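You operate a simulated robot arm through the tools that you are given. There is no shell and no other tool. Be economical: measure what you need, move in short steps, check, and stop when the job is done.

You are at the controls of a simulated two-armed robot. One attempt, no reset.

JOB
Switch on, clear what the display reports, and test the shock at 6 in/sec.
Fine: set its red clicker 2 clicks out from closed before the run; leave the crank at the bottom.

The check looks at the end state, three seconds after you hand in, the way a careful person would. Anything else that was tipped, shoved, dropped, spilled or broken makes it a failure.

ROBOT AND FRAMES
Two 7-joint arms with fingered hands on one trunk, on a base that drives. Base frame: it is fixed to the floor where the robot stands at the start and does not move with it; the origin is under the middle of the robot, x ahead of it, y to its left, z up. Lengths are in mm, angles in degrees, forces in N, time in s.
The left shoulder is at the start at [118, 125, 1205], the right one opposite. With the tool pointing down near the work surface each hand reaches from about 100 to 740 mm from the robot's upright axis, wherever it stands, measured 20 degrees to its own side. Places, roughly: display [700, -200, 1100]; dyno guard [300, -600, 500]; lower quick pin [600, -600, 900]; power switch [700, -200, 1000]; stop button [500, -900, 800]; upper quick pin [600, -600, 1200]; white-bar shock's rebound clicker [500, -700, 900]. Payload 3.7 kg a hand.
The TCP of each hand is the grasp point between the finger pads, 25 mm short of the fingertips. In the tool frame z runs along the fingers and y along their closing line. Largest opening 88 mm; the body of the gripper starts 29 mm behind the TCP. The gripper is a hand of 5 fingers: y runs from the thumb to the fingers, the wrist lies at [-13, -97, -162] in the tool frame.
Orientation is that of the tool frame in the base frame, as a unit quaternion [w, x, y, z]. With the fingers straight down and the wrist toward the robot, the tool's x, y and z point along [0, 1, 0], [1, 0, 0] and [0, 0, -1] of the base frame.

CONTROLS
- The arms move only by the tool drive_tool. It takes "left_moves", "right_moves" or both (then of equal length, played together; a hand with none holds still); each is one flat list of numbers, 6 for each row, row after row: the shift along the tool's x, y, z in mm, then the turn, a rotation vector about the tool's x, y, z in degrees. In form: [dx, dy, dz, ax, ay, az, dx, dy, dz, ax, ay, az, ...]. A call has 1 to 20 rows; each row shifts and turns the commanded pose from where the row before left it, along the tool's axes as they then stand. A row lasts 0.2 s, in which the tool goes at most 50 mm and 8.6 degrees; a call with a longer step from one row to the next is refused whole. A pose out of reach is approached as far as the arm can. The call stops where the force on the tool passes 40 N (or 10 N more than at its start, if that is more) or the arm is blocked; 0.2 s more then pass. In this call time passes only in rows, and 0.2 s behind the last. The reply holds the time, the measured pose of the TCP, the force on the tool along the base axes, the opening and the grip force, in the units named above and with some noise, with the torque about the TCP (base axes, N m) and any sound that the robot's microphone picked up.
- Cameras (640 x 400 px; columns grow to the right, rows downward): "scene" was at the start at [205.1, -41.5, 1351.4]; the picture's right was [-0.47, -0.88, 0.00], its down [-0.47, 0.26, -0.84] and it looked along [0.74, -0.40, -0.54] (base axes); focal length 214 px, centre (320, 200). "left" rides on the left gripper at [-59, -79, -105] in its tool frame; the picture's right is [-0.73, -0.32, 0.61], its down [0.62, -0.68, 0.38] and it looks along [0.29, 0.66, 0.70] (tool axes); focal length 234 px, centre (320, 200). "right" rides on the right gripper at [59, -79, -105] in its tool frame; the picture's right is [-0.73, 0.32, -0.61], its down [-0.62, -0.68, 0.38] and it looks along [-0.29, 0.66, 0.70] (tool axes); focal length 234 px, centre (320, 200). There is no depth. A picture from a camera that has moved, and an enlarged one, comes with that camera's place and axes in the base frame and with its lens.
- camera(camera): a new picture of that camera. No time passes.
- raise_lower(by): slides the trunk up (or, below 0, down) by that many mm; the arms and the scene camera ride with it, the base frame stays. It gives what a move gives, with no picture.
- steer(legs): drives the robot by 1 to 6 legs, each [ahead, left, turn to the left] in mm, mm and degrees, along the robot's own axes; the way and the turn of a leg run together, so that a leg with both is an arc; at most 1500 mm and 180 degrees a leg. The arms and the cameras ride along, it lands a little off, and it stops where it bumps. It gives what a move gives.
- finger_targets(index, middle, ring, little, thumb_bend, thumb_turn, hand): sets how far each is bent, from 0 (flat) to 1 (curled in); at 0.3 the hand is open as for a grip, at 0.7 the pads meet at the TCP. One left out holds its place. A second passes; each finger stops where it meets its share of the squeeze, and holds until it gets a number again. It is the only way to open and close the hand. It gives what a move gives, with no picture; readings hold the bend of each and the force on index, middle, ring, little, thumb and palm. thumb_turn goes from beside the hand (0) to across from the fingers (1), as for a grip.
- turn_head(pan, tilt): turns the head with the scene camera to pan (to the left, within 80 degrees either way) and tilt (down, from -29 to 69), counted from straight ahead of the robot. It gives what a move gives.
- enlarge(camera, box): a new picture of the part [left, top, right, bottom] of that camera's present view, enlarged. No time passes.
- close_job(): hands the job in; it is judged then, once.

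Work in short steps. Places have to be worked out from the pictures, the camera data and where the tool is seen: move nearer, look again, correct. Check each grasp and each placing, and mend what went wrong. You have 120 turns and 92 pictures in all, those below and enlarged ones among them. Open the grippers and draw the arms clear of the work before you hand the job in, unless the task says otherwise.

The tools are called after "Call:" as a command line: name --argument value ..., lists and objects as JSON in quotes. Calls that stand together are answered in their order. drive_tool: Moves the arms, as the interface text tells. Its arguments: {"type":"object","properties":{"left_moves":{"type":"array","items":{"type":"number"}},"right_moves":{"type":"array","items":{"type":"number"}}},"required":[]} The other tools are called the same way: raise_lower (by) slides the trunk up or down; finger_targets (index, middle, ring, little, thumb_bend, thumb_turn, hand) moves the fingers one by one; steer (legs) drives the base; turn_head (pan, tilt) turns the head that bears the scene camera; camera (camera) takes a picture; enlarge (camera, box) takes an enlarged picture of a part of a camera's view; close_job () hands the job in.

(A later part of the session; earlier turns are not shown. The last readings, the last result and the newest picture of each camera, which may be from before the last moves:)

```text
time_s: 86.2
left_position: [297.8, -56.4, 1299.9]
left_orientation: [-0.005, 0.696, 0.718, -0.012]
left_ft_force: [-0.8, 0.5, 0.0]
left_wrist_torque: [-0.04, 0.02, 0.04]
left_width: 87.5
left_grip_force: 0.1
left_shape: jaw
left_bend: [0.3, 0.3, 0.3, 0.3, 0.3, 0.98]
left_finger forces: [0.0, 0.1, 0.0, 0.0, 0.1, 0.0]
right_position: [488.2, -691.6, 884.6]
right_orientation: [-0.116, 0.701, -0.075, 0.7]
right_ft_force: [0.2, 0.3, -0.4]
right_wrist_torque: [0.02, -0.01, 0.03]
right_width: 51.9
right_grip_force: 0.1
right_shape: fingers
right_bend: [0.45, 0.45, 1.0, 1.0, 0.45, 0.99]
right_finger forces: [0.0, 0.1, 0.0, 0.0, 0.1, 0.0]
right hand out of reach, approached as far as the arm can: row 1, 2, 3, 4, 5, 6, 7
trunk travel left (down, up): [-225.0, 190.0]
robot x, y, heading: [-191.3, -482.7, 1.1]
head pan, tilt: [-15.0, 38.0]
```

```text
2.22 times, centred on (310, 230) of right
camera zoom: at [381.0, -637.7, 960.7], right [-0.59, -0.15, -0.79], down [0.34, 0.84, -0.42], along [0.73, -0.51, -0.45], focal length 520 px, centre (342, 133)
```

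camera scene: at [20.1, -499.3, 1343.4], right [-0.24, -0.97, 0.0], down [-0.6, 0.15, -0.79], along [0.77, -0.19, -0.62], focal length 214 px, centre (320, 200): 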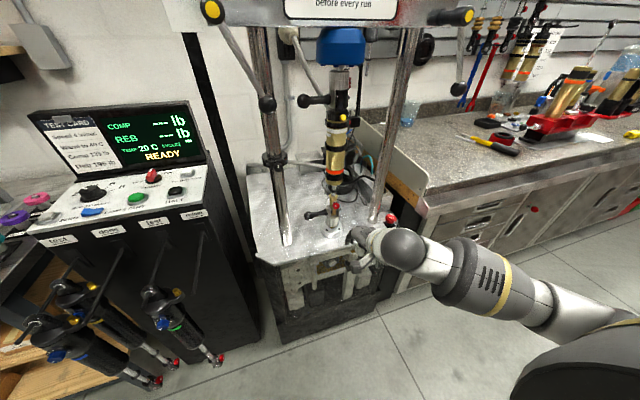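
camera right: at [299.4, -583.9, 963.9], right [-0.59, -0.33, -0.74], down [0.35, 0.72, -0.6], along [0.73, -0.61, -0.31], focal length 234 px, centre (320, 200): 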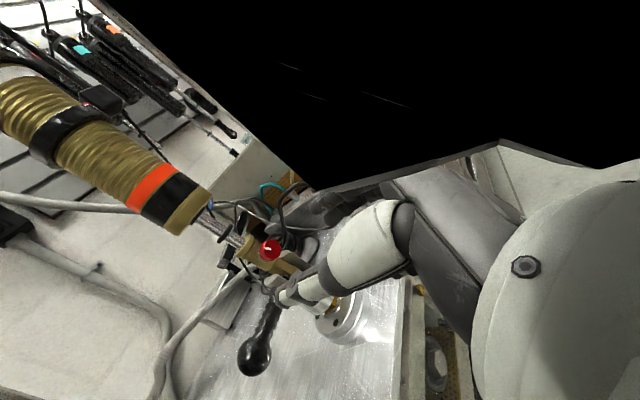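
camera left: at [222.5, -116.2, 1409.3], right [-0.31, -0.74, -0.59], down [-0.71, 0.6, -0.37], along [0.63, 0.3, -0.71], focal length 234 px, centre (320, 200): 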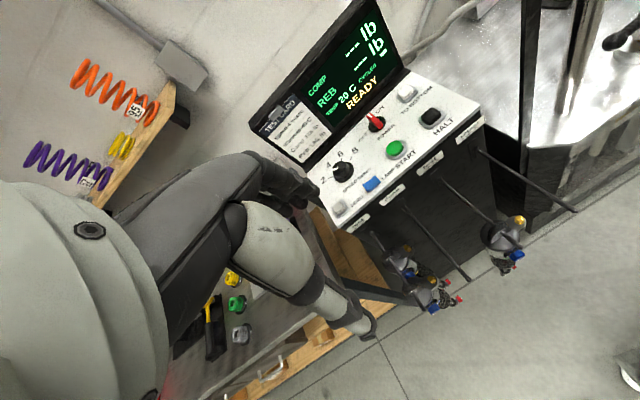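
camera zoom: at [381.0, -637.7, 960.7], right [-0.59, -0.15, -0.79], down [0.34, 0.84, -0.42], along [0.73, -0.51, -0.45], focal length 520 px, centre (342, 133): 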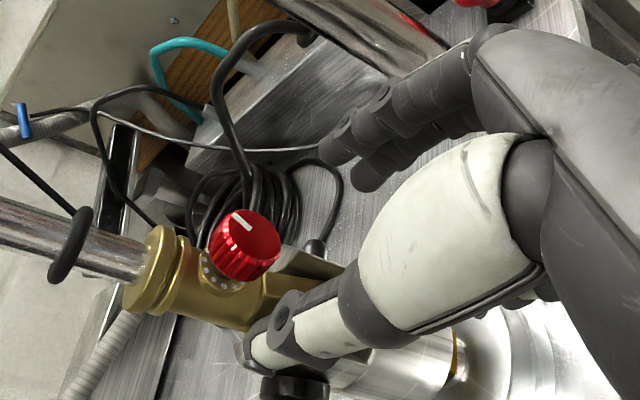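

Yawing left is out of reach from here. I move the base back 80 and right 150 mm so the arm has a better angle.

Call:
steer --legs '[[-80, 0, 0], [0, -160, 0]]'

Call:
drive_tool --right_moves '[0, -40, 0, 0, 0, 0, 0, -40, 0, 0, 0, 0, 0, -35, 0, 8, 0, 0, 0, 0, 0, 8, 0, 0, 0, 0, 0, 8, 0, 0, 0, 0, 0, 8, 0, 0, 0, 0, 0, 8, 0, 0]'

Call:
camera --camera "right"

```text
time_s: 88.9
left_position: [220.9, -222.6, 1300.7]
left_orientation: [-0.005, 0.696, 0.718, -0.012]
left_ft_force: [0.2, -0.3, 0.0]
left_wrist_torque: [0.01, -0.02, 0.0]
left_width: 87.9
left_grip_force: 0.0
left_shape: jaw
left_bend: [0.3, 0.3, 0.3, 0.3, 0.3, 0.98]
left_finger forces: [0.1, 0.0, 0.1, 0.0, 0.1, 0.1]
right_position: [411.9, -858.7, 883.7]
right_orientation: [-0.117, 0.701, -0.074, 0.699]
right_ft_force: [0.1, -0.3, 0.1]
right_wrist_torque: [0.0, 0.0, 0.0]
right_width: 52.1
right_grip_force: 0.1
right_shape: fingers
right_bend: [0.45, 0.45, 1.0, 1.0, 0.45, 0.99]
right_finger forces: [0.0, 0.0, 0.1, 0.0, 0.0, 0.0]
trunk travel left (down, up): [-225.0, 190.0]
robot x, y, heading: [-265.1, -649.2, 1.2]
head pan, tilt: [-15.0, 38.0]
```

```text
time_s: 90.5
left_position: [220.3, -222.4, 1300.7]
left_orientation: [-0.005, 0.696, 0.718, -0.011]
left_ft_force: [1.2, 0.2, 0.8]
left_wrist_torque: [0.02, 0.04, 0.01]
left_width: 87.9
left_grip_force: 0.1
left_shape: jaw
left_bend: [0.3, 0.3, 0.3, 0.3, 0.3, 0.98]
left_finger forces: [0.0, 0.0, 0.0, 0.0, 0.0, 0.1]
right_position: [405.0, -745.0, 918.3]
right_orientation: [-0.187, 0.686, -0.004, 0.703]
right_ft_force: [0.1, -0.1, -0.1]
right_wrist_torque: [0.01, 0.02, 0.0]
right_width: 51.8
right_grip_force: 0.0
right_shape: fingers
right_bend: [0.45, 0.45, 1.0, 1.0, 0.45, 0.99]
right_finger forces: [0.1, 0.0, 0.0, 0.1, 0.0, 0.0]
right hand out of reach, approached as far as the arm can: row 4, 5, 6, 7
trunk travel left (down, up): [-225.0, 190.0]
robot x, y, heading: [-262.7, -644.7, 1.2]
head pan, tilt: [-15.0, 38.0]
```

```text
17 pictures are left
camera right: at [285.6, -714.0, 989.5], right [-0.51, -0.26, -0.82], down [0.19, 0.9, -0.4], along [0.84, -0.36, -0.41], focal length 234 px, centre (320, 200)
```

right: 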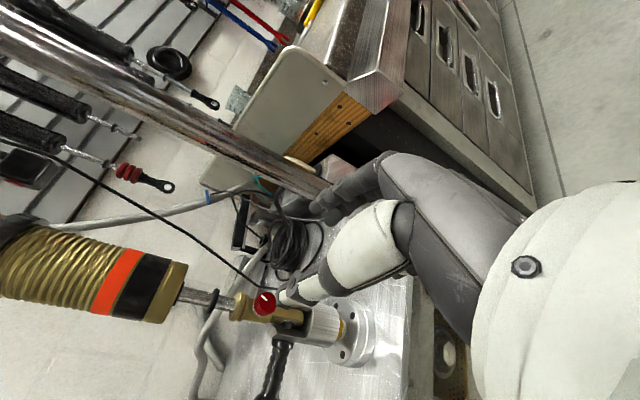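

From this stance the hand yaws ~15° left. I align height and approach to ~40 mm short, trying some more yaw on the way.

Call:
drive_tool --right_moves '[-21, -2, 0, 0, 0, 0, -21, -3, 0, 0, 0, 0, 0, 0, 33, 0, 0, 0, 0, 0, 33, 0, 0, 0, 0, 0, 0, 8, 0, 0, 0, 0, 0, 8, 0, 0]'

Call:
enlarge --camera "right" --box '[200, 160, 400, 320]'

```text
time_s: 91.9
left_position: [221.6, -221.5, 1300.9]
left_orientation: [-0.004, 0.696, 0.718, -0.012]
left_ft_force: [0.2, 0.4, -0.2]
left_wrist_torque: [0.0, 0.04, 0.01]
left_width: 87.7
left_grip_force: 0.1
left_shape: jaw
left_bend: [0.3, 0.3, 0.3, 0.3, 0.3, 0.98]
left_finger forces: [0.0, 0.1, 0.0, 0.0, 0.0, 0.1]
right_position: [470.0, -697.9, 887.1]
right_orientation: [-0.208, 0.682, 0.015, 0.701]
right_ft_force: [-0.6, -0.6, -0.5]
right_wrist_torque: [-0.02, 0.01, -0.02]
right_width: 52.1
right_grip_force: 0.1
right_shape: fingers
right_bend: [0.45, 0.45, 1.0, 1.0, 0.45, 0.99]
right_finger forces: [0.0, 0.0, 0.0, 0.0, 0.1, 0.0]
right hand out of reach, approached as far as the arm can: row 5, 6
trunk travel left (down, up): [-225.0, 190.0]
robot x, y, heading: [-264.8, -648.7, 1.2]
head pan, tilt: [-15.0, 38.0]
```

```text
2.50 times, centred on (300, 240) of right
camera zoom: at [349.1, -673.0, 957.3], right [-0.49, -0.28, -0.83], down [0.14, 0.91, -0.4], along [0.86, -0.31, -0.4], focal length 585 px, centre (370, 100)
```

zoom: 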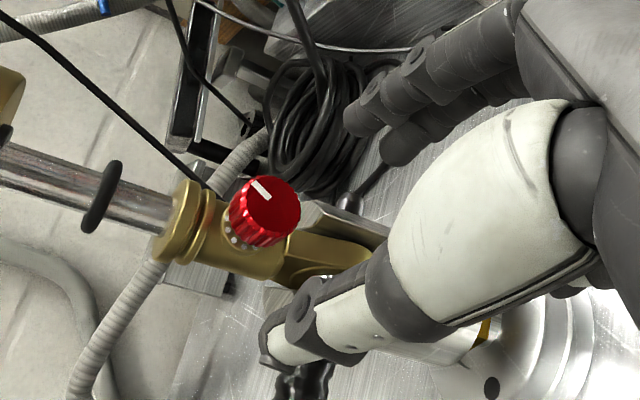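

Aligned; knob centre ≈[552,-691,889]. I move in the last bit and pinch.

Call:
drive_tool --right_moves '[1, 18, 0, 0, 0, 0, 0, 0, 22, 0, 0, 0, 0, 0, 22, 0, 0, 0, 0, 0, 20, 0, 0, 0]'

Call:
finger_targets --hand "right" --index 0.75 --middle 0.75 --thumb_bend 0.78

Call:
enlarge --camera "right" --box '[200, 160, 400, 320]'

```text
time_s: 92.9
left_position: [221.0, -221.3, 1302.0]
left_orientation: [-0.005, 0.696, 0.718, -0.012]
left_ft_force: [-0.1, 0.3, -0.1]
left_wrist_torque: [0.0, 0.01, -0.01]
left_width: 87.5
left_grip_force: 0.0
left_shape: jaw
left_bend: [0.3, 0.3, 0.3, 0.3, 0.3, 0.98]
left_finger forces: [0.0, 0.0, 0.0, 0.1, 0.0, 0.0]
right_position: [536.8, -687.0, 894.4]
right_orientation: [-0.206, 0.683, 0.016, 0.701]
right_ft_force: [-0.1, 0.6, 0.5]
right_wrist_torque: [-0.04, 0.02, 0.0]
right_width: 52.4
right_grip_force: 0.1
right_shape: fingers
right_bend: [0.45, 0.45, 1.0, 1.0, 0.45, 0.99]
right_finger forces: [0.0, 0.1, 0.0, 0.0, 0.0, 0.0]
right hand out of reach, approached as far as the arm can: row 1
trunk travel left (down, up): [-225.0, 190.0]
robot x, y, heading: [-267.5, -649.3, 1.3]
head pan, tilt: [-15.0, 38.0]
```

```text
time_s: 93.9
left_position: [221.1, -222.6, 1301.7]
left_orientation: [-0.006, 0.695, 0.719, -0.012]
left_ft_force: [-0.1, 0.1, 0.4]
left_wrist_torque: [0.0, -0.02, 0.0]
left_width: 88.0
left_grip_force: 0.0
left_shape: jaw
left_bend: [0.3, 0.3, 0.3, 0.3, 0.3, 0.98]
left_finger forces: [0.1, 0.0, 0.0, 0.1, 0.1, 0.0]
right_position: [539.0, -689.0, 894.7]
right_orientation: [-0.207, 0.682, 0.014, 0.701]
right_ft_force: [4.1, -4.3, -0.4]
right_wrist_torque: [-0.08, -0.03, -0.14]
right_width: 13.0
right_grip_force: 14.4
right_shape: fingers
right_bend: [0.72, 0.62, 1.0, 1.0, 0.62, 1.0]
right_finger forces: [7.4, 9.6, 0.0, 0.0, 13.1, 0.1]
trunk travel left (down, up): [-225.0, 190.0]
robot x, y, heading: [-268.9, -647.7, 1.3]
head pan, tilt: [-15.0, 38.0]
```

```text
2.50 times, centred on (300, 240) of right
camera zoom: at [416.4, -663.9, 964.3], right [-0.49, -0.28, -0.83], down [0.14, 0.91, -0.4], along [0.86, -0.31, -0.4], focal length 585 px, centre (370, 100)
```

zoom: 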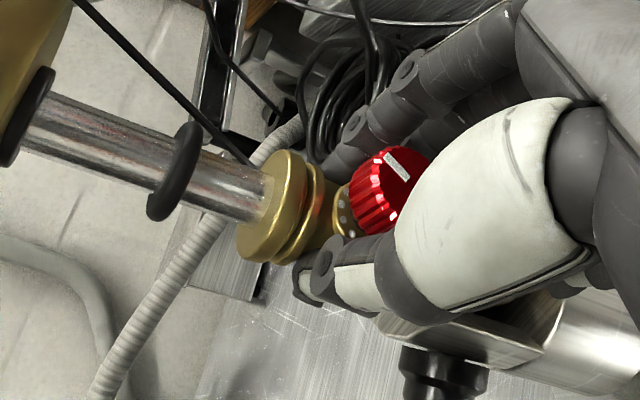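

The grip landed slightly high and to the left. I open, shift [-9, +8, -4] in tool axes and pinch again.

Call:
finger_targets --hand "right" --index 0.48 --middle 0.48 --thumb_bend 0.45

Call:
drive_tool --right_moves '[0, 8, -4, 0, 0, 0, -9, 0, 0, 0, 0, 0]'

Call:
finger_targets --hand "right" --index 0.75 --middle 0.75 --thumb_bend 0.78

Call:
enlarge --camera "right" --box '[200, 160, 400, 320]'

```text
time_s: 94.9
left_position: [221.7, -222.8, 1300.6]
left_orientation: [-0.005, 0.695, 0.719, -0.011]
left_ft_force: [-0.3, -0.5, 0.1]
left_wrist_torque: [-0.01, 0.02, 0.02]
left_width: 87.8
left_grip_force: 0.0
left_shape: jaw
left_bend: [0.3, 0.3, 0.3, 0.3, 0.3, 0.98]
left_finger forces: [0.0, 0.0, 0.0, 0.0, 0.0, 0.1]
right_position: [537.7, -687.4, 894.2]
right_orientation: [-0.208, 0.682, 0.015, 0.701]
right_ft_force: [0.0, 0.1, 0.4]
right_wrist_torque: [-0.01, -0.03, 0.03]
right_width: 48.6
right_grip_force: 0.1
right_shape: fingers
right_bend: [0.48, 0.48, 1.0, 1.0, 0.45, 0.99]
right_finger forces: [0.0, 0.0, 0.0, 0.1, 0.0, 0.0]
trunk travel left (down, up): [-225.0, 190.0]
robot x, y, heading: [-266.8, -649.7, 1.1]
head pan, tilt: [-15.0, 38.0]
```

```text
time_s: 95.5
left_position: [221.6, -221.6, 1300.5]
left_orientation: [-0.006, 0.696, 0.718, -0.011]
left_ft_force: [-0.6, 0.4, -0.2]
left_wrist_torque: [0.02, 0.02, 0.01]
left_width: 87.7
left_grip_force: 0.1
left_shape: jaw
left_bend: [0.3, 0.3, 0.3, 0.3, 0.3, 0.98]
left_finger forces: [0.0, 0.0, 0.0, 0.1, 0.0, 0.0]
right_position: [535.0, -694.6, 884.1]
right_orientation: [-0.208, 0.682, 0.015, 0.701]
right_ft_force: [0.2, -0.2, 0.6]
right_wrist_torque: [0.0, -0.02, 0.0]
right_width: 48.7
right_grip_force: 0.0
right_shape: fingers
right_bend: [0.48, 0.48, 1.0, 1.0, 0.45, 0.99]
right_finger forces: [0.0, 0.0, 0.1, 0.0, 0.1, 0.0]
trunk travel left (down, up): [-225.0, 190.0]
robot x, y, heading: [-268.4, -647.4, 1.2]
head pan, tilt: [-15.0, 38.0]
```

```text
time_s: 96.5
left_position: [221.9, -222.8, 1301.6]
left_orientation: [-0.006, 0.696, 0.718, -0.012]
left_ft_force: [0.0, 0.3, 0.4]
left_wrist_torque: [-0.01, 0.01, 0.02]
left_width: 87.9
left_grip_force: 0.0
left_shape: jaw
left_bend: [0.3, 0.3, 0.3, 0.3, 0.3, 0.98]
left_finger forces: [0.1, 0.0, 0.0, 0.1, 0.0, 0.1]
right_position: [535.2, -695.9, 885.0]
right_orientation: [-0.207, 0.681, 0.014, 0.702]
right_ft_force: [-2.8, -4.5, 1.5]
right_wrist_torque: [-0.1, -0.01, -0.1]
right_width: 9.1
right_grip_force: 11.9
right_shape: fingers
right_bend: [0.74, 0.58, 1.0, 1.0, 0.59, 1.0]
right_finger forces: [4.8, 9.1, 0.1, 0.1, 8.4, 0.1]
trunk travel left (down, up): [-225.0, 190.0]
robot x, y, heading: [-265.1, -647.2, 0.9]
head pan, tilt: [-15.0, 38.0]
```

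```text
2.50 times, centred on (300, 240) of right
camera zoom: at [413.6, -670.6, 954.0], right [-0.49, -0.28, -0.83], down [0.14, 0.91, -0.39], along [0.86, -0.31, -0.4], focal length 585 px, centre (370, 100)
```

zoom: 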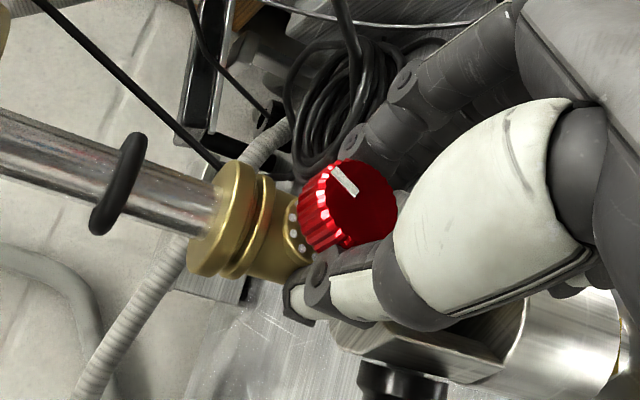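

Knob is now between thumb and middle finger. Turn clockwise 32° and compare the pointer.

Call:
drive_tool --right_moves '[0, 0, 0, 0, 0, 8, 0, 0, 0, 0, 0, 8, 0, 0, 0, 0, 0, 8, 0, 0, 0, 0, 0, 8]'

Call:
enlarge --camera "right" --box '[200, 160, 400, 320]'

```text
time_s: 97.5
left_position: [219.8, -224.0, 1302.7]
left_orientation: [-0.005, 0.696, 0.718, -0.012]
left_ft_force: [-0.3, 0.2, -0.3]
left_wrist_torque: [-0.01, 0.0, 0.03]
left_width: 87.5
left_grip_force: 0.1
left_shape: jaw
left_bend: [0.3, 0.3, 0.3, 0.3, 0.3, 0.98]
left_finger forces: [0.0, 0.1, 0.0, 0.0, 0.1, 0.1]
right_position: [536.1, -696.5, 887.1]
right_orientation: [-0.392, 0.658, -0.174, 0.62]
right_ft_force: [-6.1, -11.5, 7.2]
right_wrist_torque: [-0.71, -0.18, -0.74]
right_width: 11.9
right_grip_force: 21.8
right_shape: fingers
right_bend: [0.74, 0.55, 1.0, 1.0, 0.59, 1.0]
right_finger forces: [2.0, 26.0, 0.0, 0.0, 15.9, 0.0]
trunk travel left (down, up): [-225.0, 190.0]
robot x, y, heading: [-265.3, -644.3, 1.2]
head pan, tilt: [-15.0, 38.0]
```

```text
2.50 times, centred on (300, 240) of right
camera zoom: at [427.7, -721.6, 976.7], right [-0.62, 0.13, -0.77], down [0.08, 0.99, 0.11], along [0.78, 0.0, -0.63], focal length 585 px, centre (370, 100)
```

zoom: 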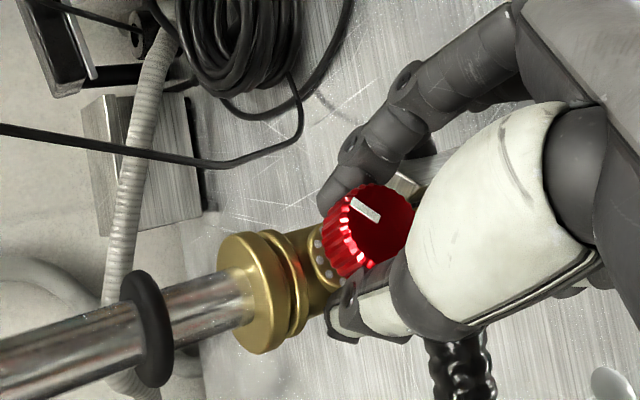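

Torque rose to ~0.75 N·m and the knob stopped following (pointer at ~+50° from up): that's the closed stop. Now I turn counter-clockwise in small steps, listening.

Call:
drive_tool --right_moves '[0, 0, 0, 0, 0, -6, 0, 0, 0, 0, 0, -6, 0, 0, 0, 0, 0, -6]'

Call:
drive_tool --right_moves '[0, 0, 0, 0, 0, -6, 0, 0, 0, 0, 0, -6]'

Call:
enlarge --camera "right" --box '[200, 160, 400, 320]'

```text
time_s: 98.3
left_position: [218.2, -222.3, 1302.3]
left_orientation: [-0.004, 0.695, 0.719, -0.011]
left_ft_force: [0.4, -0.6, -0.1]
left_wrist_torque: [0.0, -0.05, 0.0]
left_width: 87.7
left_grip_force: 0.0
left_shape: jaw
left_bend: [0.3, 0.3, 0.3, 0.3, 0.3, 0.98]
left_finger forces: [0.0, 0.1, 0.0, 0.0, 0.0, 0.0]
right_position: [534.7, -694.9, 884.8]
right_orientation: [-0.291, 0.678, -0.068, 0.671]
right_ft_force: [-6.7, -9.9, 6.7]
right_wrist_torque: [-0.29, -0.13, -0.23]
right_width: 9.6
right_grip_force: 15.6
right_shape: fingers
right_bend: [0.74, 0.56, 1.0, 1.0, 0.6, 1.0]
right_finger forces: [3.5, 14.1, 0.1, 0.0, 11.8, 0.0]
trunk travel left (down, up): [-225.0, 190.0]
robot x, y, heading: [-267.7, -649.4, 1.1]
head pan, tilt: [-15.0, 38.0]
```

```text
time_s: 98.9
left_position: [219.7, -222.1, 1300.6]
left_orientation: [-0.005, 0.696, 0.718, -0.011]
left_ft_force: [0.8, 0.2, 0.6]
left_wrist_torque: [0.0, 0.02, 0.01]
left_width: 87.9
left_grip_force: 0.1
left_shape: jaw
left_bend: [0.3, 0.3, 0.3, 0.3, 0.3, 0.98]
left_finger forces: [0.0, 0.0, 0.0, 0.1, 0.1, 0.1]
right_position: [535.3, -694.6, 883.5]
right_orientation: [-0.22, 0.682, 0.003, 0.698]
right_ft_force: [-7.4, -7.4, 5.1]
right_wrist_torque: [-0.04, -0.12, -0.11]
right_width: 8.8
right_grip_force: 12.4
right_shape: fingers
right_bend: [0.74, 0.58, 1.0, 1.0, 0.6, 1.0]
right_finger forces: [5.9, 8.9, 0.1, 0.0, 10.5, 0.1]
trunk travel left (down, up): [-225.0, 190.0]
robot x, y, heading: [-268.8, -649.4, 1.2]
head pan, tilt: [-15.0, 38.0]
```

```text
2.50 times, centred on (300, 240) of right
camera zoom: at [414.1, -672.9, 956.1], right [-0.5, -0.26, -0.83], down [0.14, 0.92, -0.37], along [0.86, -0.29, -0.42], focal length 585 px, centre (370, 100)
```

zoom: 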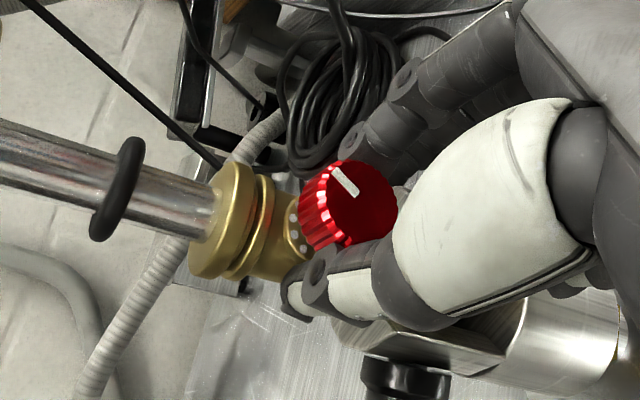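

The knob sprang elastically against the stop: pointer is again at ~+33°, i.e. closed. Now I turn out (counter-clockwise) and watch.

Call:
drive_tool --right_moves '[0, 0, 0, 0, 0, -6, 0, 0, 0, 0, 0, -6, 0, 0, 0, 0, 0, -6, 0, 0, 0, 0, 0, -6]'

Call:
enlarge --camera "right" --box '[200, 160, 400, 320]'

```text
time_s: 99.9
left_position: [225.6, -225.3, 1299.7]
left_orientation: [-0.007, 0.696, 0.718, -0.012]
left_ft_force: [0.1, -1.2, 0.4]
left_wrist_torque: [-0.02, -0.01, 0.01]
left_width: 87.8
left_grip_force: 0.0
left_shape: jaw
left_bend: [0.3, 0.3, 0.3, 0.3, 0.3, 0.98]
left_finger forces: [0.0, 0.1, 0.1, 0.1, 0.1, 0.0]
right_position: [536.6, -675.5, 901.4]
right_orientation: [-0.085, 0.695, 0.103, 0.706]
right_ft_force: [10.0, -14.0, -15.7]
right_wrist_torque: [0.38, 0.5, -0.29]
right_width: 16.6
right_grip_force: 22.3
right_shape: fingers
right_bend: [0.73, 0.58, 1.0, 1.0, 0.69, 1.0]
right_finger forces: [27.1, 9.0, 7.4, 0.0, 0.9, 0.1]
right hand out of reach, approached as far as the arm can: row 2, 3, 4
trunk travel left (down, up): [-225.0, 190.0]
robot x, y, heading: [-266.1, -649.4, 1.3]
head pan, tilt: [-15.0, 38.0]
stopped in row 4 (right hand): the force on the tool passed its limit at 44 N (the readings are from after the stop); the commanded pose is now the measured one
```

```text
2.50 times, centred on (300, 240) of right
camera zoom: at [415.8, -625.8, 957.3], right [-0.49, -0.49, -0.72], down [0.2, 0.75, -0.64], along [0.85, -0.45, -0.27], focal length 585 px, centre (370, 100)
```

zoom: 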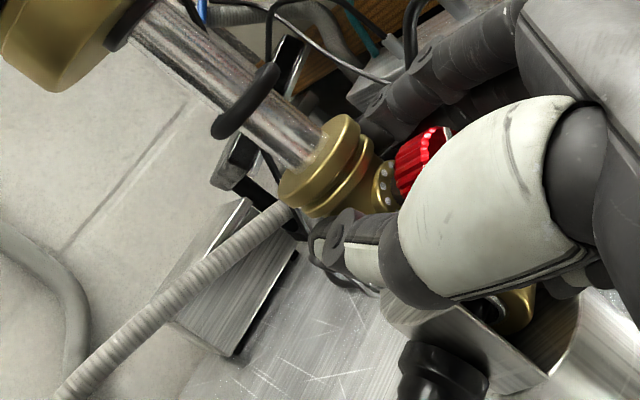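

The arm reached its limit at low roll and slipped. I'll regrip at high roll (+70°), where there's room to turn back. Open, back off, roll +72°.

Call:
finger_targets --hand "right" --index 0.45 --middle 0.45 --thumb_bend 0.42

Call:
drive_tool --right_moves '[0, 0, -25, 0, 0, 0, 0, 0, -20, 0, 0, 4, 0, 0, 0, 0, 0, 8, 0, 0, 0, 0, 0, 8, 0, 0, 0, 0, 0, 8, 0, 0, 0, 0, 0, 8, 0, 0, 0, 0, 0, 8, 0, 0, 0, 0, 0, 8, 0, 0, 0, 0, 0, 8, 0, 0, 0, 0, 0, 8]'

```text
time_s: 100.9
left_position: [223.3, -223.5, 1300.0]
left_orientation: [-0.006, 0.696, 0.718, -0.013]
left_ft_force: [-0.3, 0.0, 0.2]
left_wrist_torque: [0.01, 0.04, -0.01]
left_width: 88.0
left_grip_force: 0.0
left_shape: jaw
left_bend: [0.3, 0.3, 0.3, 0.3, 0.3, 0.98]
left_finger forces: [0.1, 0.0, 0.1, 0.0, 0.1, 0.1]
right_position: [534.6, -669.1, 905.2]
right_orientation: [-0.089, 0.693, 0.106, 0.708]
right_ft_force: [-15.0, -5.4, -27.5]
right_wrist_torque: [0.55, 0.25, -0.44]
right_width: 55.5
right_grip_force: 16.3
right_shape: fingers
right_bend: [0.45, 0.45, 1.0, 1.0, 0.42, 0.99]
right_finger forces: [5.4, 0.0, 26.7, 0.0, 0.0, 0.0]
trunk travel left (down, up): [-225.0, 190.0]
robot x, y, heading: [-265.9, -650.7, 1.1]
head pan, tilt: [-15.0, 38.0]
```

```text
time_s: 103.1
left_position: [221.9, -222.6, 1301.0]
left_orientation: [-0.005, 0.696, 0.718, -0.012]
left_ft_force: [0.1, -0.2, 0.2]
left_wrist_torque: [0.01, -0.04, -0.02]
left_width: 87.8
left_grip_force: 0.1
left_shape: jaw
left_bend: [0.3, 0.3, 0.3, 0.3, 0.3, 0.98]
left_finger forces: [0.0, 0.1, 0.1, 0.0, 0.0, 0.1]
right_position: [492.7, -682.3, 910.5]
right_orientation: [-0.471, 0.63, -0.297, 0.541]
right_ft_force: [0.4, -0.9, -1.3]
right_wrist_torque: [0.03, -0.03, 0.0]
right_width: 45.8
right_grip_force: 0.1
right_shape: fingers
right_bend: [0.54, 0.45, 1.0, 1.0, 0.42, 0.99]
right_finger forces: [0.0, 0.0, 0.1, 0.1, 0.0, 0.0]
trunk travel left (down, up): [-225.0, 190.0]
robot x, y, heading: [-263.9, -649.7, 1.0]
head pan, tilt: [-15.0, 38.0]
```

I set the fingers half-closed, align laterally with the knob, and look before going in.

Call:
finger_targets --hand "right" --index 0.52 --middle 0.52 --thumb_bend 0.42

Call:
drive_tool --right_moves '[5, 16, 0, 0, 0, 0, 6, 16, 5, 0, 0, 0]'

Call:
enlarge --camera "right" --box '[180, 140, 400, 320]'

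```text
time_s: 104.1
left_position: [221.3, -223.5, 1299.8]
left_orientation: [-0.005, 0.696, 0.718, -0.012]
left_ft_force: [1.3, -0.4, -0.3]
left_wrist_torque: [0.0, -0.01, -0.02]
left_width: 87.6
left_grip_force: 0.1
left_shape: jaw
left_bend: [0.3, 0.3, 0.3, 0.3, 0.3, 0.98]
left_finger forces: [0.1, 0.0, 0.0, 0.1, 0.0, 0.0]
right_position: [492.9, -682.5, 910.6]
right_orientation: [-0.47, 0.631, -0.295, 0.541]
right_ft_force: [-0.1, -0.2, 0.4]
right_wrist_torque: [-0.03, 0.02, -0.01]
right_width: 47.6
right_grip_force: 0.0
right_shape: fingers
right_bend: [0.52, 0.52, 1.0, 1.0, 0.42, 0.99]
right_finger forces: [0.1, 0.0, 0.0, 0.0, 0.1, 0.0]
trunk travel left (down, up): [-225.0, 190.0]
robot x, y, heading: [-263.5, -648.9, 0.9]
head pan, tilt: [-15.0, 38.0]
```

```text
time_s: 104.7
left_position: [220.8, -223.7, 1300.9]
left_orientation: [-0.005, 0.696, 0.718, -0.012]
left_ft_force: [0.3, 0.0, -0.8]
left_wrist_torque: [-0.03, 0.01, 0.01]
left_width: 87.9
left_grip_force: 0.0
left_shape: jaw
left_bend: [0.3, 0.3, 0.3, 0.3, 0.3, 0.98]
left_finger forces: [0.0, 0.0, 0.1, 0.1, 0.1, 0.0]
right_position: [504.2, -700.7, 885.2]
right_orientation: [-0.471, 0.631, -0.297, 0.541]
right_ft_force: [0.3, 0.2, 0.5]
right_wrist_torque: [-0.01, 0.0, 0.0]
right_width: 47.6
right_grip_force: 0.0
right_shape: fingers
right_bend: [0.52, 0.52, 1.0, 1.0, 0.42, 0.99]
right_finger forces: [0.1, 0.0, 0.0, 0.0, 0.1, 0.0]
trunk travel left (down, up): [-225.0, 190.0]
robot x, y, heading: [-267.2, -649.5, 1.0]
head pan, tilt: [-15.0, 38.0]
```

```text
2.22 times, centred on (290, 230) of right
camera zoom: at [408.5, -751.6, 978.2], right [-0.71, 0.35, -0.61], down [0.13, 0.92, 0.38], along [0.69, 0.19, -0.7], focal length 520 px, centre (387, 133)
```

zoom: 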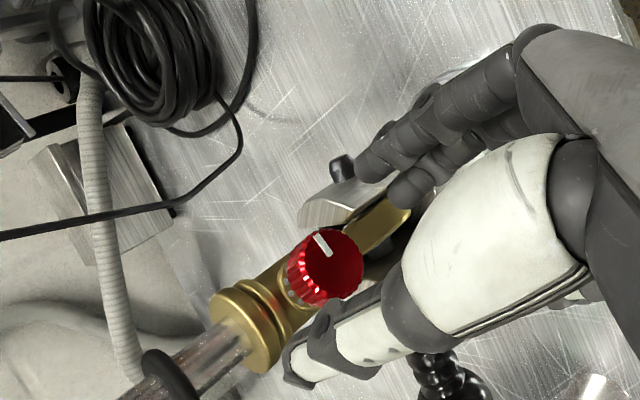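

Knob's axis is now nearly aligned with the hand (face ≈[538,-688,888]). I go in 28 mm, pinch, and first turn clockwise to find the stop firmly.

Call:
drive_tool --right_moves '[-3, -3, 0, 0, 0, 0, 0, 0, 14, 0, 0, 0, 0, 0, 14, 0, 0, 0]'

Call:
finger_targets --hand "right" --index 0.78 --middle 0.78 --thumb_bend 0.78

Call:
enlarge --camera "right" --box '[180, 140, 400, 320]'

```text
time_s: 105.5
left_position: [218.8, -225.3, 1302.6]
left_orientation: [-0.005, 0.696, 0.718, -0.011]
left_ft_force: [0.1, -0.6, -1.3]
left_wrist_torque: [0.0, 0.0, -0.01]
left_width: 87.6
left_grip_force: 0.2
left_shape: jaw
left_bend: [0.3, 0.3, 0.3, 0.3, 0.3, 0.98]
left_finger forces: [0.0, 0.0, 0.0, 0.1, 0.0, 0.1]
right_position: [526.9, -693.6, 887.9]
right_orientation: [-0.47, 0.63, -0.298, 0.542]
right_ft_force: [-25.5, -10.0, -2.6]
right_wrist_torque: [-0.24, 0.67, -0.24]
right_width: 53.3
right_grip_force: 14.9
right_shape: fingers
right_bend: [0.47, 0.77, 1.0, 1.0, 0.42, 0.99]
right_finger forces: [7.9, 21.8, 0.0, 0.1, 0.2, 0.0]
trunk travel left (down, up): [-225.0, 190.0]
robot x, y, heading: [-266.8, -646.5, 1.1]
head pan, tilt: [-15.0, 38.0]
```

```text
time_s: 106.5
left_position: [222.2, -223.9, 1300.4]
left_orientation: [-0.005, 0.696, 0.717, -0.012]
left_ft_force: [0.3, -0.3, -0.1]
left_wrist_torque: [0.03, 0.01, -0.05]
left_width: 87.8
left_grip_force: 0.1
left_shape: jaw
left_bend: [0.3, 0.3, 0.3, 0.3, 0.3, 0.98]
left_finger forces: [0.1, 0.0, 0.0, 0.0, 0.0, 0.0]
right_position: [531.8, -693.2, 888.3]
right_orientation: [-0.47, 0.631, -0.296, 0.542]
right_ft_force: [2.0, -6.8, 0.2]
right_wrist_torque: [-0.04, -0.02, -0.23]
right_width: 49.6
right_grip_force: 13.4
right_shape: fingers
right_bend: [0.48, 0.76, 1.0, 1.0, 0.47, 1.0]
right_finger forces: [9.1, 8.1, 0.0, 0.1, 10.5, 0.0]
trunk travel left (down, up): [-225.0, 190.0]
robot x, y, heading: [-264.0, -651.8, 0.9]
head pan, tilt: [-15.0, 38.0]
```

```text
2.22 times, centred on (290, 230) of right
camera zoom: at [435.0, -742.1, 980.6], right [-0.71, 0.35, -0.61], down [0.13, 0.92, 0.38], along [0.69, 0.19, -0.7], focal length 520 px, centre (387, 133)
```

zoom: 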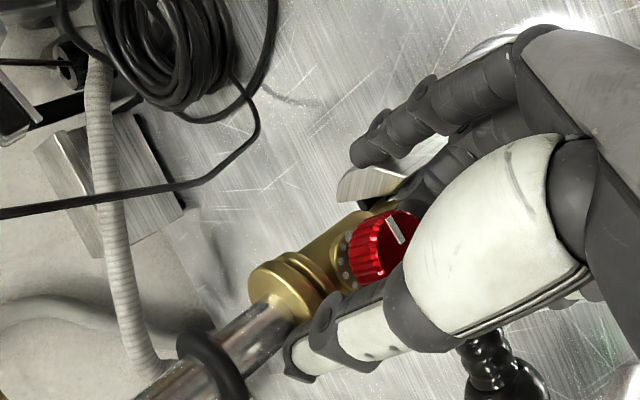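

At this roll the clevis blocks the fingers. Lowering the trunk should free the arm's range at lower roll: I open, retract ~125 mm, and lower the trunk 215 mm.

Call:
finger_targets --hand "right" --index 0.48 --middle 0.55 --thumb_bend 0.42

Call:
drive_tool --right_moves '[0, 0, -25, 0, 0, 0, 0, 0, -30, 0, 0, 0, 0, 0, -35, 0, 0, 0, 0, 0, -35, 0, 0, 0]'

Call:
raise_lower --by -215

```text
time_s: 107.5
left_position: [219.9, -224.4, 1301.4]
left_orientation: [-0.005, 0.697, 0.717, -0.012]
left_ft_force: [0.1, -0.1, 1.4]
left_wrist_torque: [0.0, 0.02, 0.03]
left_width: 87.7
left_grip_force: 0.1
left_shape: jaw
left_bend: [0.3, 0.3, 0.3, 0.3, 0.3, 0.98]
left_finger forces: [0.0, 0.0, 0.0, 0.1, 0.0, 0.0]
right_position: [530.9, -691.7, 889.0]
right_orientation: [-0.471, 0.631, -0.295, 0.542]
right_ft_force: [-5.3, -7.6, 5.5]
right_wrist_torque: [-0.13, -0.06, -0.09]
right_width: 55.5
right_grip_force: 8.0
right_shape: fingers
right_bend: [0.46, 0.76, 1.0, 1.0, 0.42, 0.99]
right_finger forces: [6.4, 9.2, 0.0, 0.0, 0.0, 0.2]
trunk travel left (down, up): [-225.0, 190.0]
robot x, y, heading: [-263.2, -648.3, 1.1]
head pan, tilt: [-15.0, 38.0]
```

```text
time_s: 108.5
left_position: [220.4, -223.5, 1301.2]
left_orientation: [-0.006, 0.696, 0.717, -0.012]
left_ft_force: [-0.1, 0.0, -0.1]
left_wrist_torque: [0.03, 0.01, -0.02]
left_width: 87.9
left_grip_force: 0.1
left_shape: jaw
left_bend: [0.3, 0.3, 0.3, 0.3, 0.3, 0.98]
left_finger forces: [0.1, 0.0, 0.0, 0.0, 0.1, 0.0]
right_position: [407.8, -723.5, 886.0]
right_orientation: [-0.467, 0.633, -0.298, 0.541]
right_ft_force: [0.4, -1.3, 0.3]
right_wrist_torque: [0.01, -0.01, 0.03]
right_width: 53.0
right_grip_force: 0.0
right_shape: fingers
right_bend: [0.48, 0.55, 1.0, 1.0, 0.42, 0.99]
right_finger forces: [0.0, 0.1, 0.1, 0.1, 0.1, 0.0]
right hand out of reach, approached as far as the arm can: row 4
trunk travel left (down, up): [-225.0, 190.0]
robot x, y, heading: [-268.9, -644.8, 0.9]
head pan, tilt: [-15.0, 38.0]
```

```text
time_s: 110.8
left_position: [293.5, -222.1, 1007.5]
left_orientation: [-0.1, 0.688, 0.711, -0.107]
left_ft_force: [0.1, 0.1, 0.5]
left_wrist_torque: [-0.03, 0.01, 0.0]
left_width: 87.8
left_grip_force: 0.1
left_shape: jaw
left_bend: [0.3, 0.3, 0.3, 0.3, 0.3, 0.98]
left_finger forces: [0.1, 0.0, 0.0, 0.0, 0.0, 0.0]
right_position: [264.0, -723.7, 397.3]
right_orientation: [-0.346, 0.774, -0.426, 0.317]
right_ft_force: [-0.3, 0.1, -0.2]
right_wrist_torque: [-0.01, 0.0, 0.02]
right_width: 53.2
right_grip_force: 0.0
right_shape: fingers
right_bend: [0.48, 0.55, 1.0, 1.0, 0.42, 0.99]
right_finger forces: [0.0, 0.1, 0.0, 0.0, 0.1, 0.1]
trunk travel left (down, up): [-10.0, 405.0]
robot x, y, heading: [-268.8, -650.4, 1.2]
head pan, tilt: [-15.0, 38.0]
```

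The trunk motion also pitched the arm down (hand now at z≈397, x≈264, free). I bring the hand straight up 440 mm, then rotate to the handshake pose.

Call:
drive_tool --right_moves '[7.8, -32.2, -22.4, 0, 0, 0, 7.8, -32.2, -22.4, 0, 0, 0, 7.8, -32.2, -22.4, 0, 0, 0, 7.8, -32.2, -22.4, 0, 0, 0, 7.8, -32.2, -22.4, 0, 0, 0, 7.8, -32.2, -22.4, 0, 0, 0, 7.8, -32.2, -22.4, 0, 0, 0, 7.8, -32.2, -22.4, 0, 0, 0, 7.8, -32.2, -22.4, 0, 0, 0, 7.8, -32.2, -22.4, 0, 0, 0, 7.8, -32.2, -22.4, 0, 0, 0]'

Call:
drive_tool --right_moves '[0, 0, 0, 2.96, 3.32, -7.29, 0, 0, 0, 2.96, 3.32, -7.29, 0, 0, 0, 2.96, 3.32, -7.29, 0, 0, 0, 2.96, 3.32, -7.29, 0, 0, 0, 2.96, 3.32, -7.29, 0, 0, 0, 2.96, 3.32, -7.29, 0, 0, 0, 2.96, 3.32, -7.29, 0, 0, 0, 2.96, 3.32, -7.29]'

```text
time_s: 113.2
left_position: [292.8, -221.9, 1007.0]
left_orientation: [-0.1, 0.688, 0.71, -0.108]
left_ft_force: [-0.4, -0.4, -0.5]
left_wrist_torque: [0.0, 0.02, -0.03]
left_width: 88.2
left_grip_force: 0.1
left_shape: jaw
left_bend: [0.3, 0.3, 0.3, 0.3, 0.3, 0.98]
left_finger forces: [0.0, 0.0, 0.0, 0.0, 0.1, 0.1]
right_position: [307.3, -686.3, 818.7]
right_orientation: [-0.344, 0.774, -0.427, 0.317]
right_ft_force: [0.1, -0.9, 0.5]
right_wrist_torque: [-0.01, 0.05, 0.0]
right_width: 52.9
right_grip_force: 0.3
right_shape: fingers
right_bend: [0.48, 0.55, 1.0, 1.0, 0.42, 0.99]
right_finger forces: [0.0, 0.0, 0.0, 0.2, 0.0, 0.0]
right hand out of reach, approached as far as the arm can: row 7, 8, 9, 10
trunk travel left (down, up): [-10.0, 405.0]
robot x, y, heading: [-264.2, -647.7, 1.2]
head pan, tilt: [-15.0, 38.0]
```

```text
time_s: 115.0
left_position: [292.5, -222.9, 1006.9]
left_orientation: [-0.101, 0.688, 0.711, -0.108]
left_ft_force: [0.4, 0.2, -0.1]
left_wrist_torque: [0.01, -0.03, -0.01]
left_width: 87.9
left_grip_force: 0.1
left_shape: jaw
left_bend: [0.3, 0.3, 0.3, 0.3, 0.3, 0.98]
left_finger forces: [0.0, 0.0, 0.0, 0.0, 0.0, 0.0]
right_position: [315.1, -683.1, 813.0]
right_orientation: [-0.191, 0.708, 0.003, 0.68]
right_ft_force: [0.2, -0.2, -0.3]
right_wrist_torque: [0.0, 0.01, -0.02]
right_width: 53.0
right_grip_force: 0.1
right_shape: fingers
right_bend: [0.48, 0.55, 1.0, 1.0, 0.42, 0.99]
right_finger forces: [0.1, 0.1, 0.0, 0.0, 0.0, 0.0]
right hand out of reach, approached as far as the arm can: row 1, 3
trunk travel left (down, up): [-10.0, 405.0]
robot x, y, heading: [-269.8, -650.5, 1.1]
head pan, tilt: [-15.0, 38.0]
```

Handshake pose reached. I move to 60 mm before the knob and take a look.

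Call:
drive_tool --right_moves '[30, 14, 0, 0, 0, 0, 30, 14, 0, 0, 0, 0, 30, 14, 0, 0, 0, 0, 0, 0, 40, 0, 0, 0, 0, 0, 40, 0, 0, 0, 0, 0, 40, 0, 0, 0, 0, 0, 41, 0, 0, 0]'

Call:
enlarge --camera "right" --box '[180, 140, 400, 320]'

```text
time_s: 116.6
left_position: [293.7, -222.6, 1005.9]
left_orientation: [-0.1, 0.688, 0.71, -0.108]
left_ft_force: [0.5, 0.1, 0.0]
left_wrist_torque: [0.0, 0.0, -0.01]
left_width: 87.8
left_grip_force: 0.1
left_shape: jaw
left_bend: [0.3, 0.3, 0.3, 0.3, 0.3, 0.98]
left_finger forces: [0.0, 0.0, 0.1, 0.0, 0.0, 0.0]
right_position: [505.5, -690.0, 829.7]
right_orientation: [-0.19, 0.708, 0.005, 0.68]
right_ft_force: [-0.6, 0.3, -0.5]
right_wrist_torque: [0.03, -0.02, 0.02]
right_width: 53.0
right_grip_force: 0.1
right_shape: fingers
right_bend: [0.48, 0.55, 1.0, 1.0, 0.42, 0.99]
right_finger forces: [0.1, 0.0, 0.0, 0.0, 0.0, 0.1]
right hand out of reach, approached as far as the arm can: row 1, 2, 3
trunk travel left (down, up): [-10.0, 405.0]
robot x, y, heading: [-266.6, -646.3, 1.3]
head pan, tilt: [-15.0, 38.0]
```

```text
2.22 times, centred on (290, 230) of right
camera zoom: at [391.6, -661.0, 908.5], right [-0.55, -0.28, -0.78], down [0.14, 0.9, -0.42], along [0.82, -0.34, -0.46], focal length 520 px, centre (387, 133)
```

zoom: 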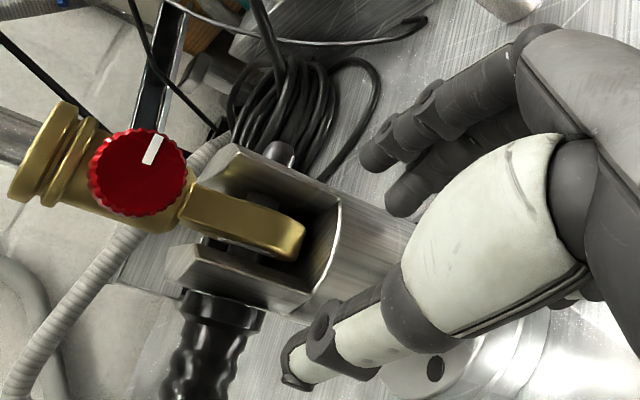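

Clear view: pointer is now ~100° clockwise of up (so ~140° turned in all; earlier "stop" was only finger compliance). Knob faces −x again, centre ≈[548,-681,891]. I retract, rise, straighten yaw, and test roll reach.

Call:
drive_tool --right_moves '[0, 0, -35, 0, 0, 0, 20, 0, 0, -7, 0, 0, 20, 0, 0, -7, 0, 0, 20, 0, 0, 0, 0, 0, 0, 0, 0, 0, 0, -8, 0, 0, 0, 0, 0, -8, 0, 0, 0, 0, 0, -8, 0, 0, 0, 0, 0, -8]'

```text
time_s: 118.4
left_position: [293.3, -221.8, 1006.6]
left_orientation: [-0.1, 0.687, 0.711, -0.109]
left_ft_force: [0.0, -0.1, 0.0]
left_wrist_torque: [0.01, -0.01, 0.0]
left_width: 87.8
left_grip_force: 0.1
left_shape: jaw
left_bend: [0.3, 0.3, 0.3, 0.3, 0.3, 0.98]
left_finger forces: [0.0, 0.0, 0.0, 0.0, 0.0, 0.1]
right_position: [489.6, -712.2, 871.8]
right_orientation: [0.087, 0.721, 0.125, 0.676]
right_ft_force: [0.2, 0.0, -0.7]
right_wrist_torque: [-0.02, 0.02, -0.01]
right_width: 52.9
right_grip_force: 0.1
right_shape: fingers
right_bend: [0.48, 0.55, 1.0, 1.0, 0.42, 0.99]
right_finger forces: [0.0, 0.0, 0.1, 0.0, 0.0, 0.1]
right hand out of reach, approached as far as the arm can: row 6, 7, 8
trunk travel left (down, up): [-10.0, 405.0]
robot x, y, heading: [-270.4, -651.0, 1.3]
head pan, tilt: [-15.0, 38.0]
```

Roll down to −17° works here. I move onto the knob and pinch.

Call:
drive_tool --right_moves '[14, -10, 0, 0, 0, 0, 14, -11, 0, 0, 0, 0, 0, 0, 14, 0, 0, 0, 0, 0, 14, 0, 0, 0, 0, 0, 14, 0, 0, 0]'

```text
time_s: 119.6
left_position: [293.7, -220.9, 1006.4]
left_orientation: [-0.1, 0.688, 0.711, -0.109]
left_ft_force: [-0.1, 0.9, -0.1]
left_wrist_torque: [-0.01, 0.01, -0.01]
left_width: 87.7
left_grip_force: 0.1
left_shape: jaw
left_bend: [0.3, 0.3, 0.3, 0.3, 0.3, 0.98]
left_finger forces: [0.0, 0.1, 0.0, 0.0, 0.0, 0.0]
right_position: [541.4, -682.2, 881.1]
right_orientation: [0.087, 0.72, 0.124, 0.678]
right_ft_force: [0.4, 0.7, 0.7]
right_wrist_torque: [-0.01, -0.01, 0.0]
right_width: 52.6
right_grip_force: 0.2
right_shape: fingers
right_bend: [0.48, 0.55, 1.0, 1.0, 0.42, 0.99]
right_finger forces: [0.0, 0.0, 0.1, 0.0, 0.1, 0.1]
right hand out of reach, approached as far as the arm can: row 1, 2
trunk travel left (down, up): [-10.0, 405.0]
robot x, y, heading: [-268.3, -648.0, 1.2]
head pan, tilt: [-15.0, 38.0]
```

Call:
drive_tool --right_moves '[9, 0, -7, 0, 0, 0]'

Call:
finger_targets --hand "right" --index 0.75 --middle 0.75 --thumb_bend 0.75

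Call:
enlarge --camera "right" --box '[180, 140, 400, 320]'

```text
time_s: 120.0
left_position: [292.6, -222.1, 1005.7]
left_orientation: [-0.1, 0.688, 0.71, -0.108]
left_ft_force: [-0.2, -0.5, 0.6]
left_wrist_torque: [-0.05, 0.0, -0.02]
left_width: 87.8
left_grip_force: 0.0
left_shape: jaw
left_bend: [0.3, 0.3, 0.3, 0.3, 0.3, 0.98]
left_finger forces: [0.1, 0.0, 0.1, 0.0, 0.0, 0.0]
right_position: [533.9, -678.3, 890.0]
right_orientation: [0.085, 0.72, 0.123, 0.678]
right_ft_force: [0.2, 0.0, -0.4]
right_wrist_torque: [0.02, 0.05, 0.0]
right_width: 52.8
right_grip_force: 0.1
right_shape: fingers
right_bend: [0.48, 0.55, 1.0, 1.0, 0.42, 0.99]
right_finger forces: [0.0, 0.1, 0.0, 0.0, 0.1, 0.1]
trunk travel left (down, up): [-10.0, 405.0]
robot x, y, heading: [-266.2, -650.6, 1.1]
head pan, tilt: [-15.0, 38.0]
```

```text
time_s: 121.0
left_position: [292.7, -222.7, 1006.6]
left_orientation: [-0.101, 0.688, 0.71, -0.107]
left_ft_force: [-0.3, 0.6, 0.8]
left_wrist_torque: [0.01, -0.01, 0.02]
left_width: 87.9
left_grip_force: 0.1
left_shape: jaw
left_bend: [0.3, 0.3, 0.3, 0.3, 0.3, 0.98]
left_finger forces: [0.0, 0.0, 0.0, 0.0, 0.0, 0.0]
right_position: [533.1, -679.5, 890.6]
right_orientation: [0.087, 0.72, 0.124, 0.678]
right_ft_force: [-2.5, -13.5, 0.4]
right_wrist_torque: [-0.02, 0.0, -0.37]
right_width: 15.9
right_grip_force: 13.8
right_shape: fingers
right_bend: [0.57, 0.62, 1.0, 1.0, 0.65, 1.0]
right_finger forces: [10.4, 10.6, 0.1, 0.0, 6.5, 0.0]
trunk travel left (down, up): [-10.0, 405.0]
robot x, y, heading: [-263.6, -647.2, 1.0]
head pan, tilt: [-15.0, 38.0]
```

```text
2.22 times, centred on (290, 230) of right
camera zoom: at [429.2, -591.7, 930.0], right [-0.62, -0.55, -0.56], down [0.31, 0.48, -0.82], along [0.72, -0.68, -0.13], focal length 520 px, centre (387, 133)
```

zoom: 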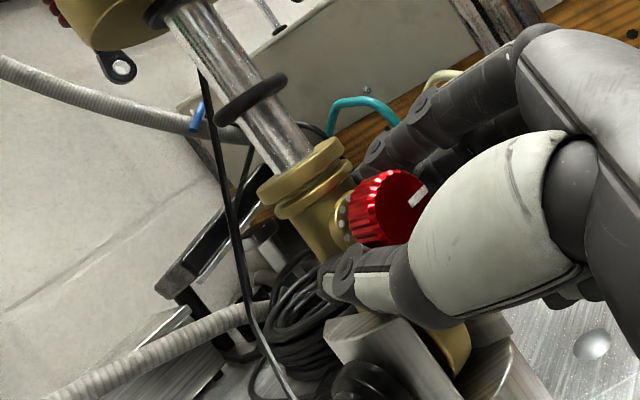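

Proper three-finger grip on the knob. Turn clockwise 56° and read torque.

Call:
drive_tool --right_moves '[0, 0, 0, 0, 0, 7, 0, 0, 0, 0, 0, 7, 0, 0, 0, 0, 0, 7, 0, 0, 0, 0, 0, 7]'

Call:
drive_tool --right_moves '[0, 0, 0, 0, 0, 7, 0, 0, 0, 0, 0, 7, 0, 0, 0, 0, 0, 7, 0, 0, 0, 0, 0, 7]'

```text
time_s: 122.0
left_position: [294.3, -224.0, 1007.4]
left_orientation: [-0.1, 0.688, 0.71, -0.107]
left_ft_force: [0.4, -0.9, 0.2]
left_wrist_torque: [0.02, 0.05, 0.0]
left_width: 88.0
left_grip_force: 0.1
left_shape: jaw
left_bend: [0.3, 0.3, 0.3, 0.3, 0.3, 0.98]
left_finger forces: [0.0, 0.0, 0.1, 0.0, 0.0, 0.0]
right_position: [532.2, -680.2, 891.6]
right_orientation: [-0.081, 0.728, -0.055, 0.679]
right_ft_force: [-0.2, -12.1, 3.9]
right_wrist_torque: [-0.28, -0.14, -0.33]
right_width: 12.6
right_grip_force: 13.4
right_shape: fingers
right_bend: [0.71, 0.6, 1.0, 1.0, 0.66, 1.0]
right_finger forces: [6.0, 13.0, 0.1, 0.0, 7.2, 0.0]
trunk travel left (down, up): [-10.0, 405.0]
robot x, y, heading: [-264.0, -649.4, 1.3]
head pan, tilt: [-15.0, 38.0]
```

```text
time_s: 123.0
left_position: [292.4, -223.4, 1008.9]
left_orientation: [-0.099, 0.689, 0.71, -0.107]
left_ft_force: [0.3, 0.0, 0.2]
left_wrist_torque: [0.03, 0.01, 0.0]
left_width: 87.8
left_grip_force: 0.2
left_shape: jaw
left_bend: [0.3, 0.3, 0.3, 0.3, 0.3, 0.98]
left_finger forces: [0.1, 0.0, 0.0, 0.0, 0.0, 0.0]
right_position: [533.0, -682.4, 894.9]
right_orientation: [-0.241, 0.691, -0.229, 0.642]
right_ft_force: [-12.9, -21.3, 12.6]
right_wrist_torque: [-1.0, 0.17, -0.71]
right_width: 8.8
right_grip_force: 27.6
right_shape: fingers
right_bend: [0.71, 0.57, 1.0, 1.0, 0.68, 1.0]
right_finger forces: [5.3, 41.5, 0.0, 0.0, 9.0, 0.1]
trunk travel left (down, up): [-10.0, 405.0]
robot x, y, heading: [-269.9, -652.0, 1.5]
head pan, tilt: [-15.0, 38.0]
```

Torque climbed to 1 N·m and the index slipped round: the knob is against the closed stop. I release to relax, then look at the pointer at this roll.

Call:
finger_targets --hand "right" --index 0.5 --middle 0.5 --thumb_bend 0.45

Call:
enlarge --camera "right" --box '[180, 140, 400, 320]'

```text
time_s: 124.0
left_position: [290.6, -221.8, 1009.3]
left_orientation: [-0.1, 0.688, 0.711, -0.107]
left_ft_force: [1.2, 0.2, -0.4]
left_wrist_torque: [-0.01, 0.01, -0.04]
left_width: 87.6
left_grip_force: 0.1
left_shape: jaw
left_bend: [0.3, 0.3, 0.3, 0.3, 0.3, 0.98]
left_finger forces: [0.0, 0.0, 0.0, 0.1, 0.0, 0.0]
right_position: [531.8, -678.6, 896.3]
right_orientation: [-0.242, 0.692, -0.227, 0.641]
right_ft_force: [-10.4, -5.4, 25.6]
right_wrist_torque: [-0.63, -0.11, -0.31]
right_width: 43.3
right_grip_force: 16.7
right_shape: fingers
right_bend: [0.53, 0.54, 1.0, 1.0, 0.45, 0.99]
right_finger forces: [0.1, 34.2, 0.1, 0.0, 0.0, 0.0]
trunk travel left (down, up): [-10.0, 405.0]
robot x, y, heading: [-267.1, -644.8, 1.0]
head pan, tilt: [-15.0, 38.0]
```

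```text
2.22 times, centred on (290, 230) of right
camera zoom: at [433.3, -658.3, 996.9], right [-0.66, 0.18, -0.73], down [0.34, 0.94, -0.08], along [0.67, -0.3, -0.68], focal length 520 px, centre (387, 133)
```

zoom: 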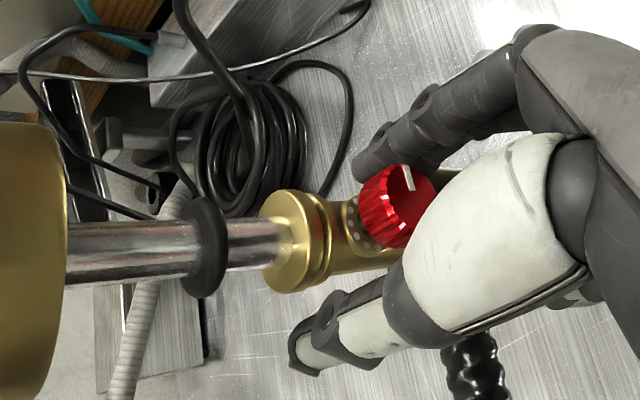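

The middle finger is pressed on the clevis, so part of that torque was the clevis; still the pointer (~+90°) did not move with a good grip. I take a tight zoom at the detent dots to gauge the click angle.

Call:
enlarge --camera "right" --box '[296, 208, 346, 258]'

```text
8.00 times, centred on (321, 233) of right
camera zoom: at [433.3, -658.3, 996.9], right [-0.66, 0.18, -0.73], down [0.34, 0.94, -0.08], along [0.67, -0.3, -0.68], focal length 1873 px, centre (312, -64)
```

zoom: 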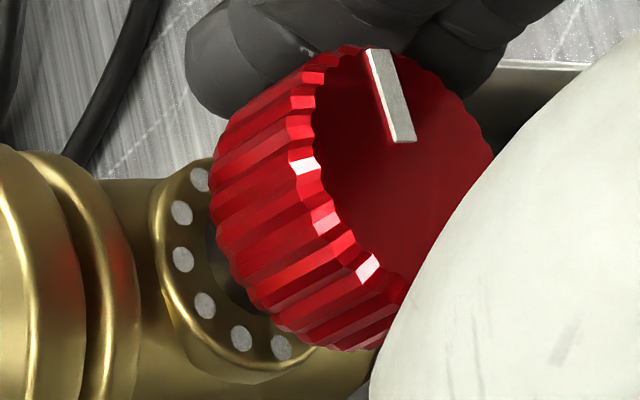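

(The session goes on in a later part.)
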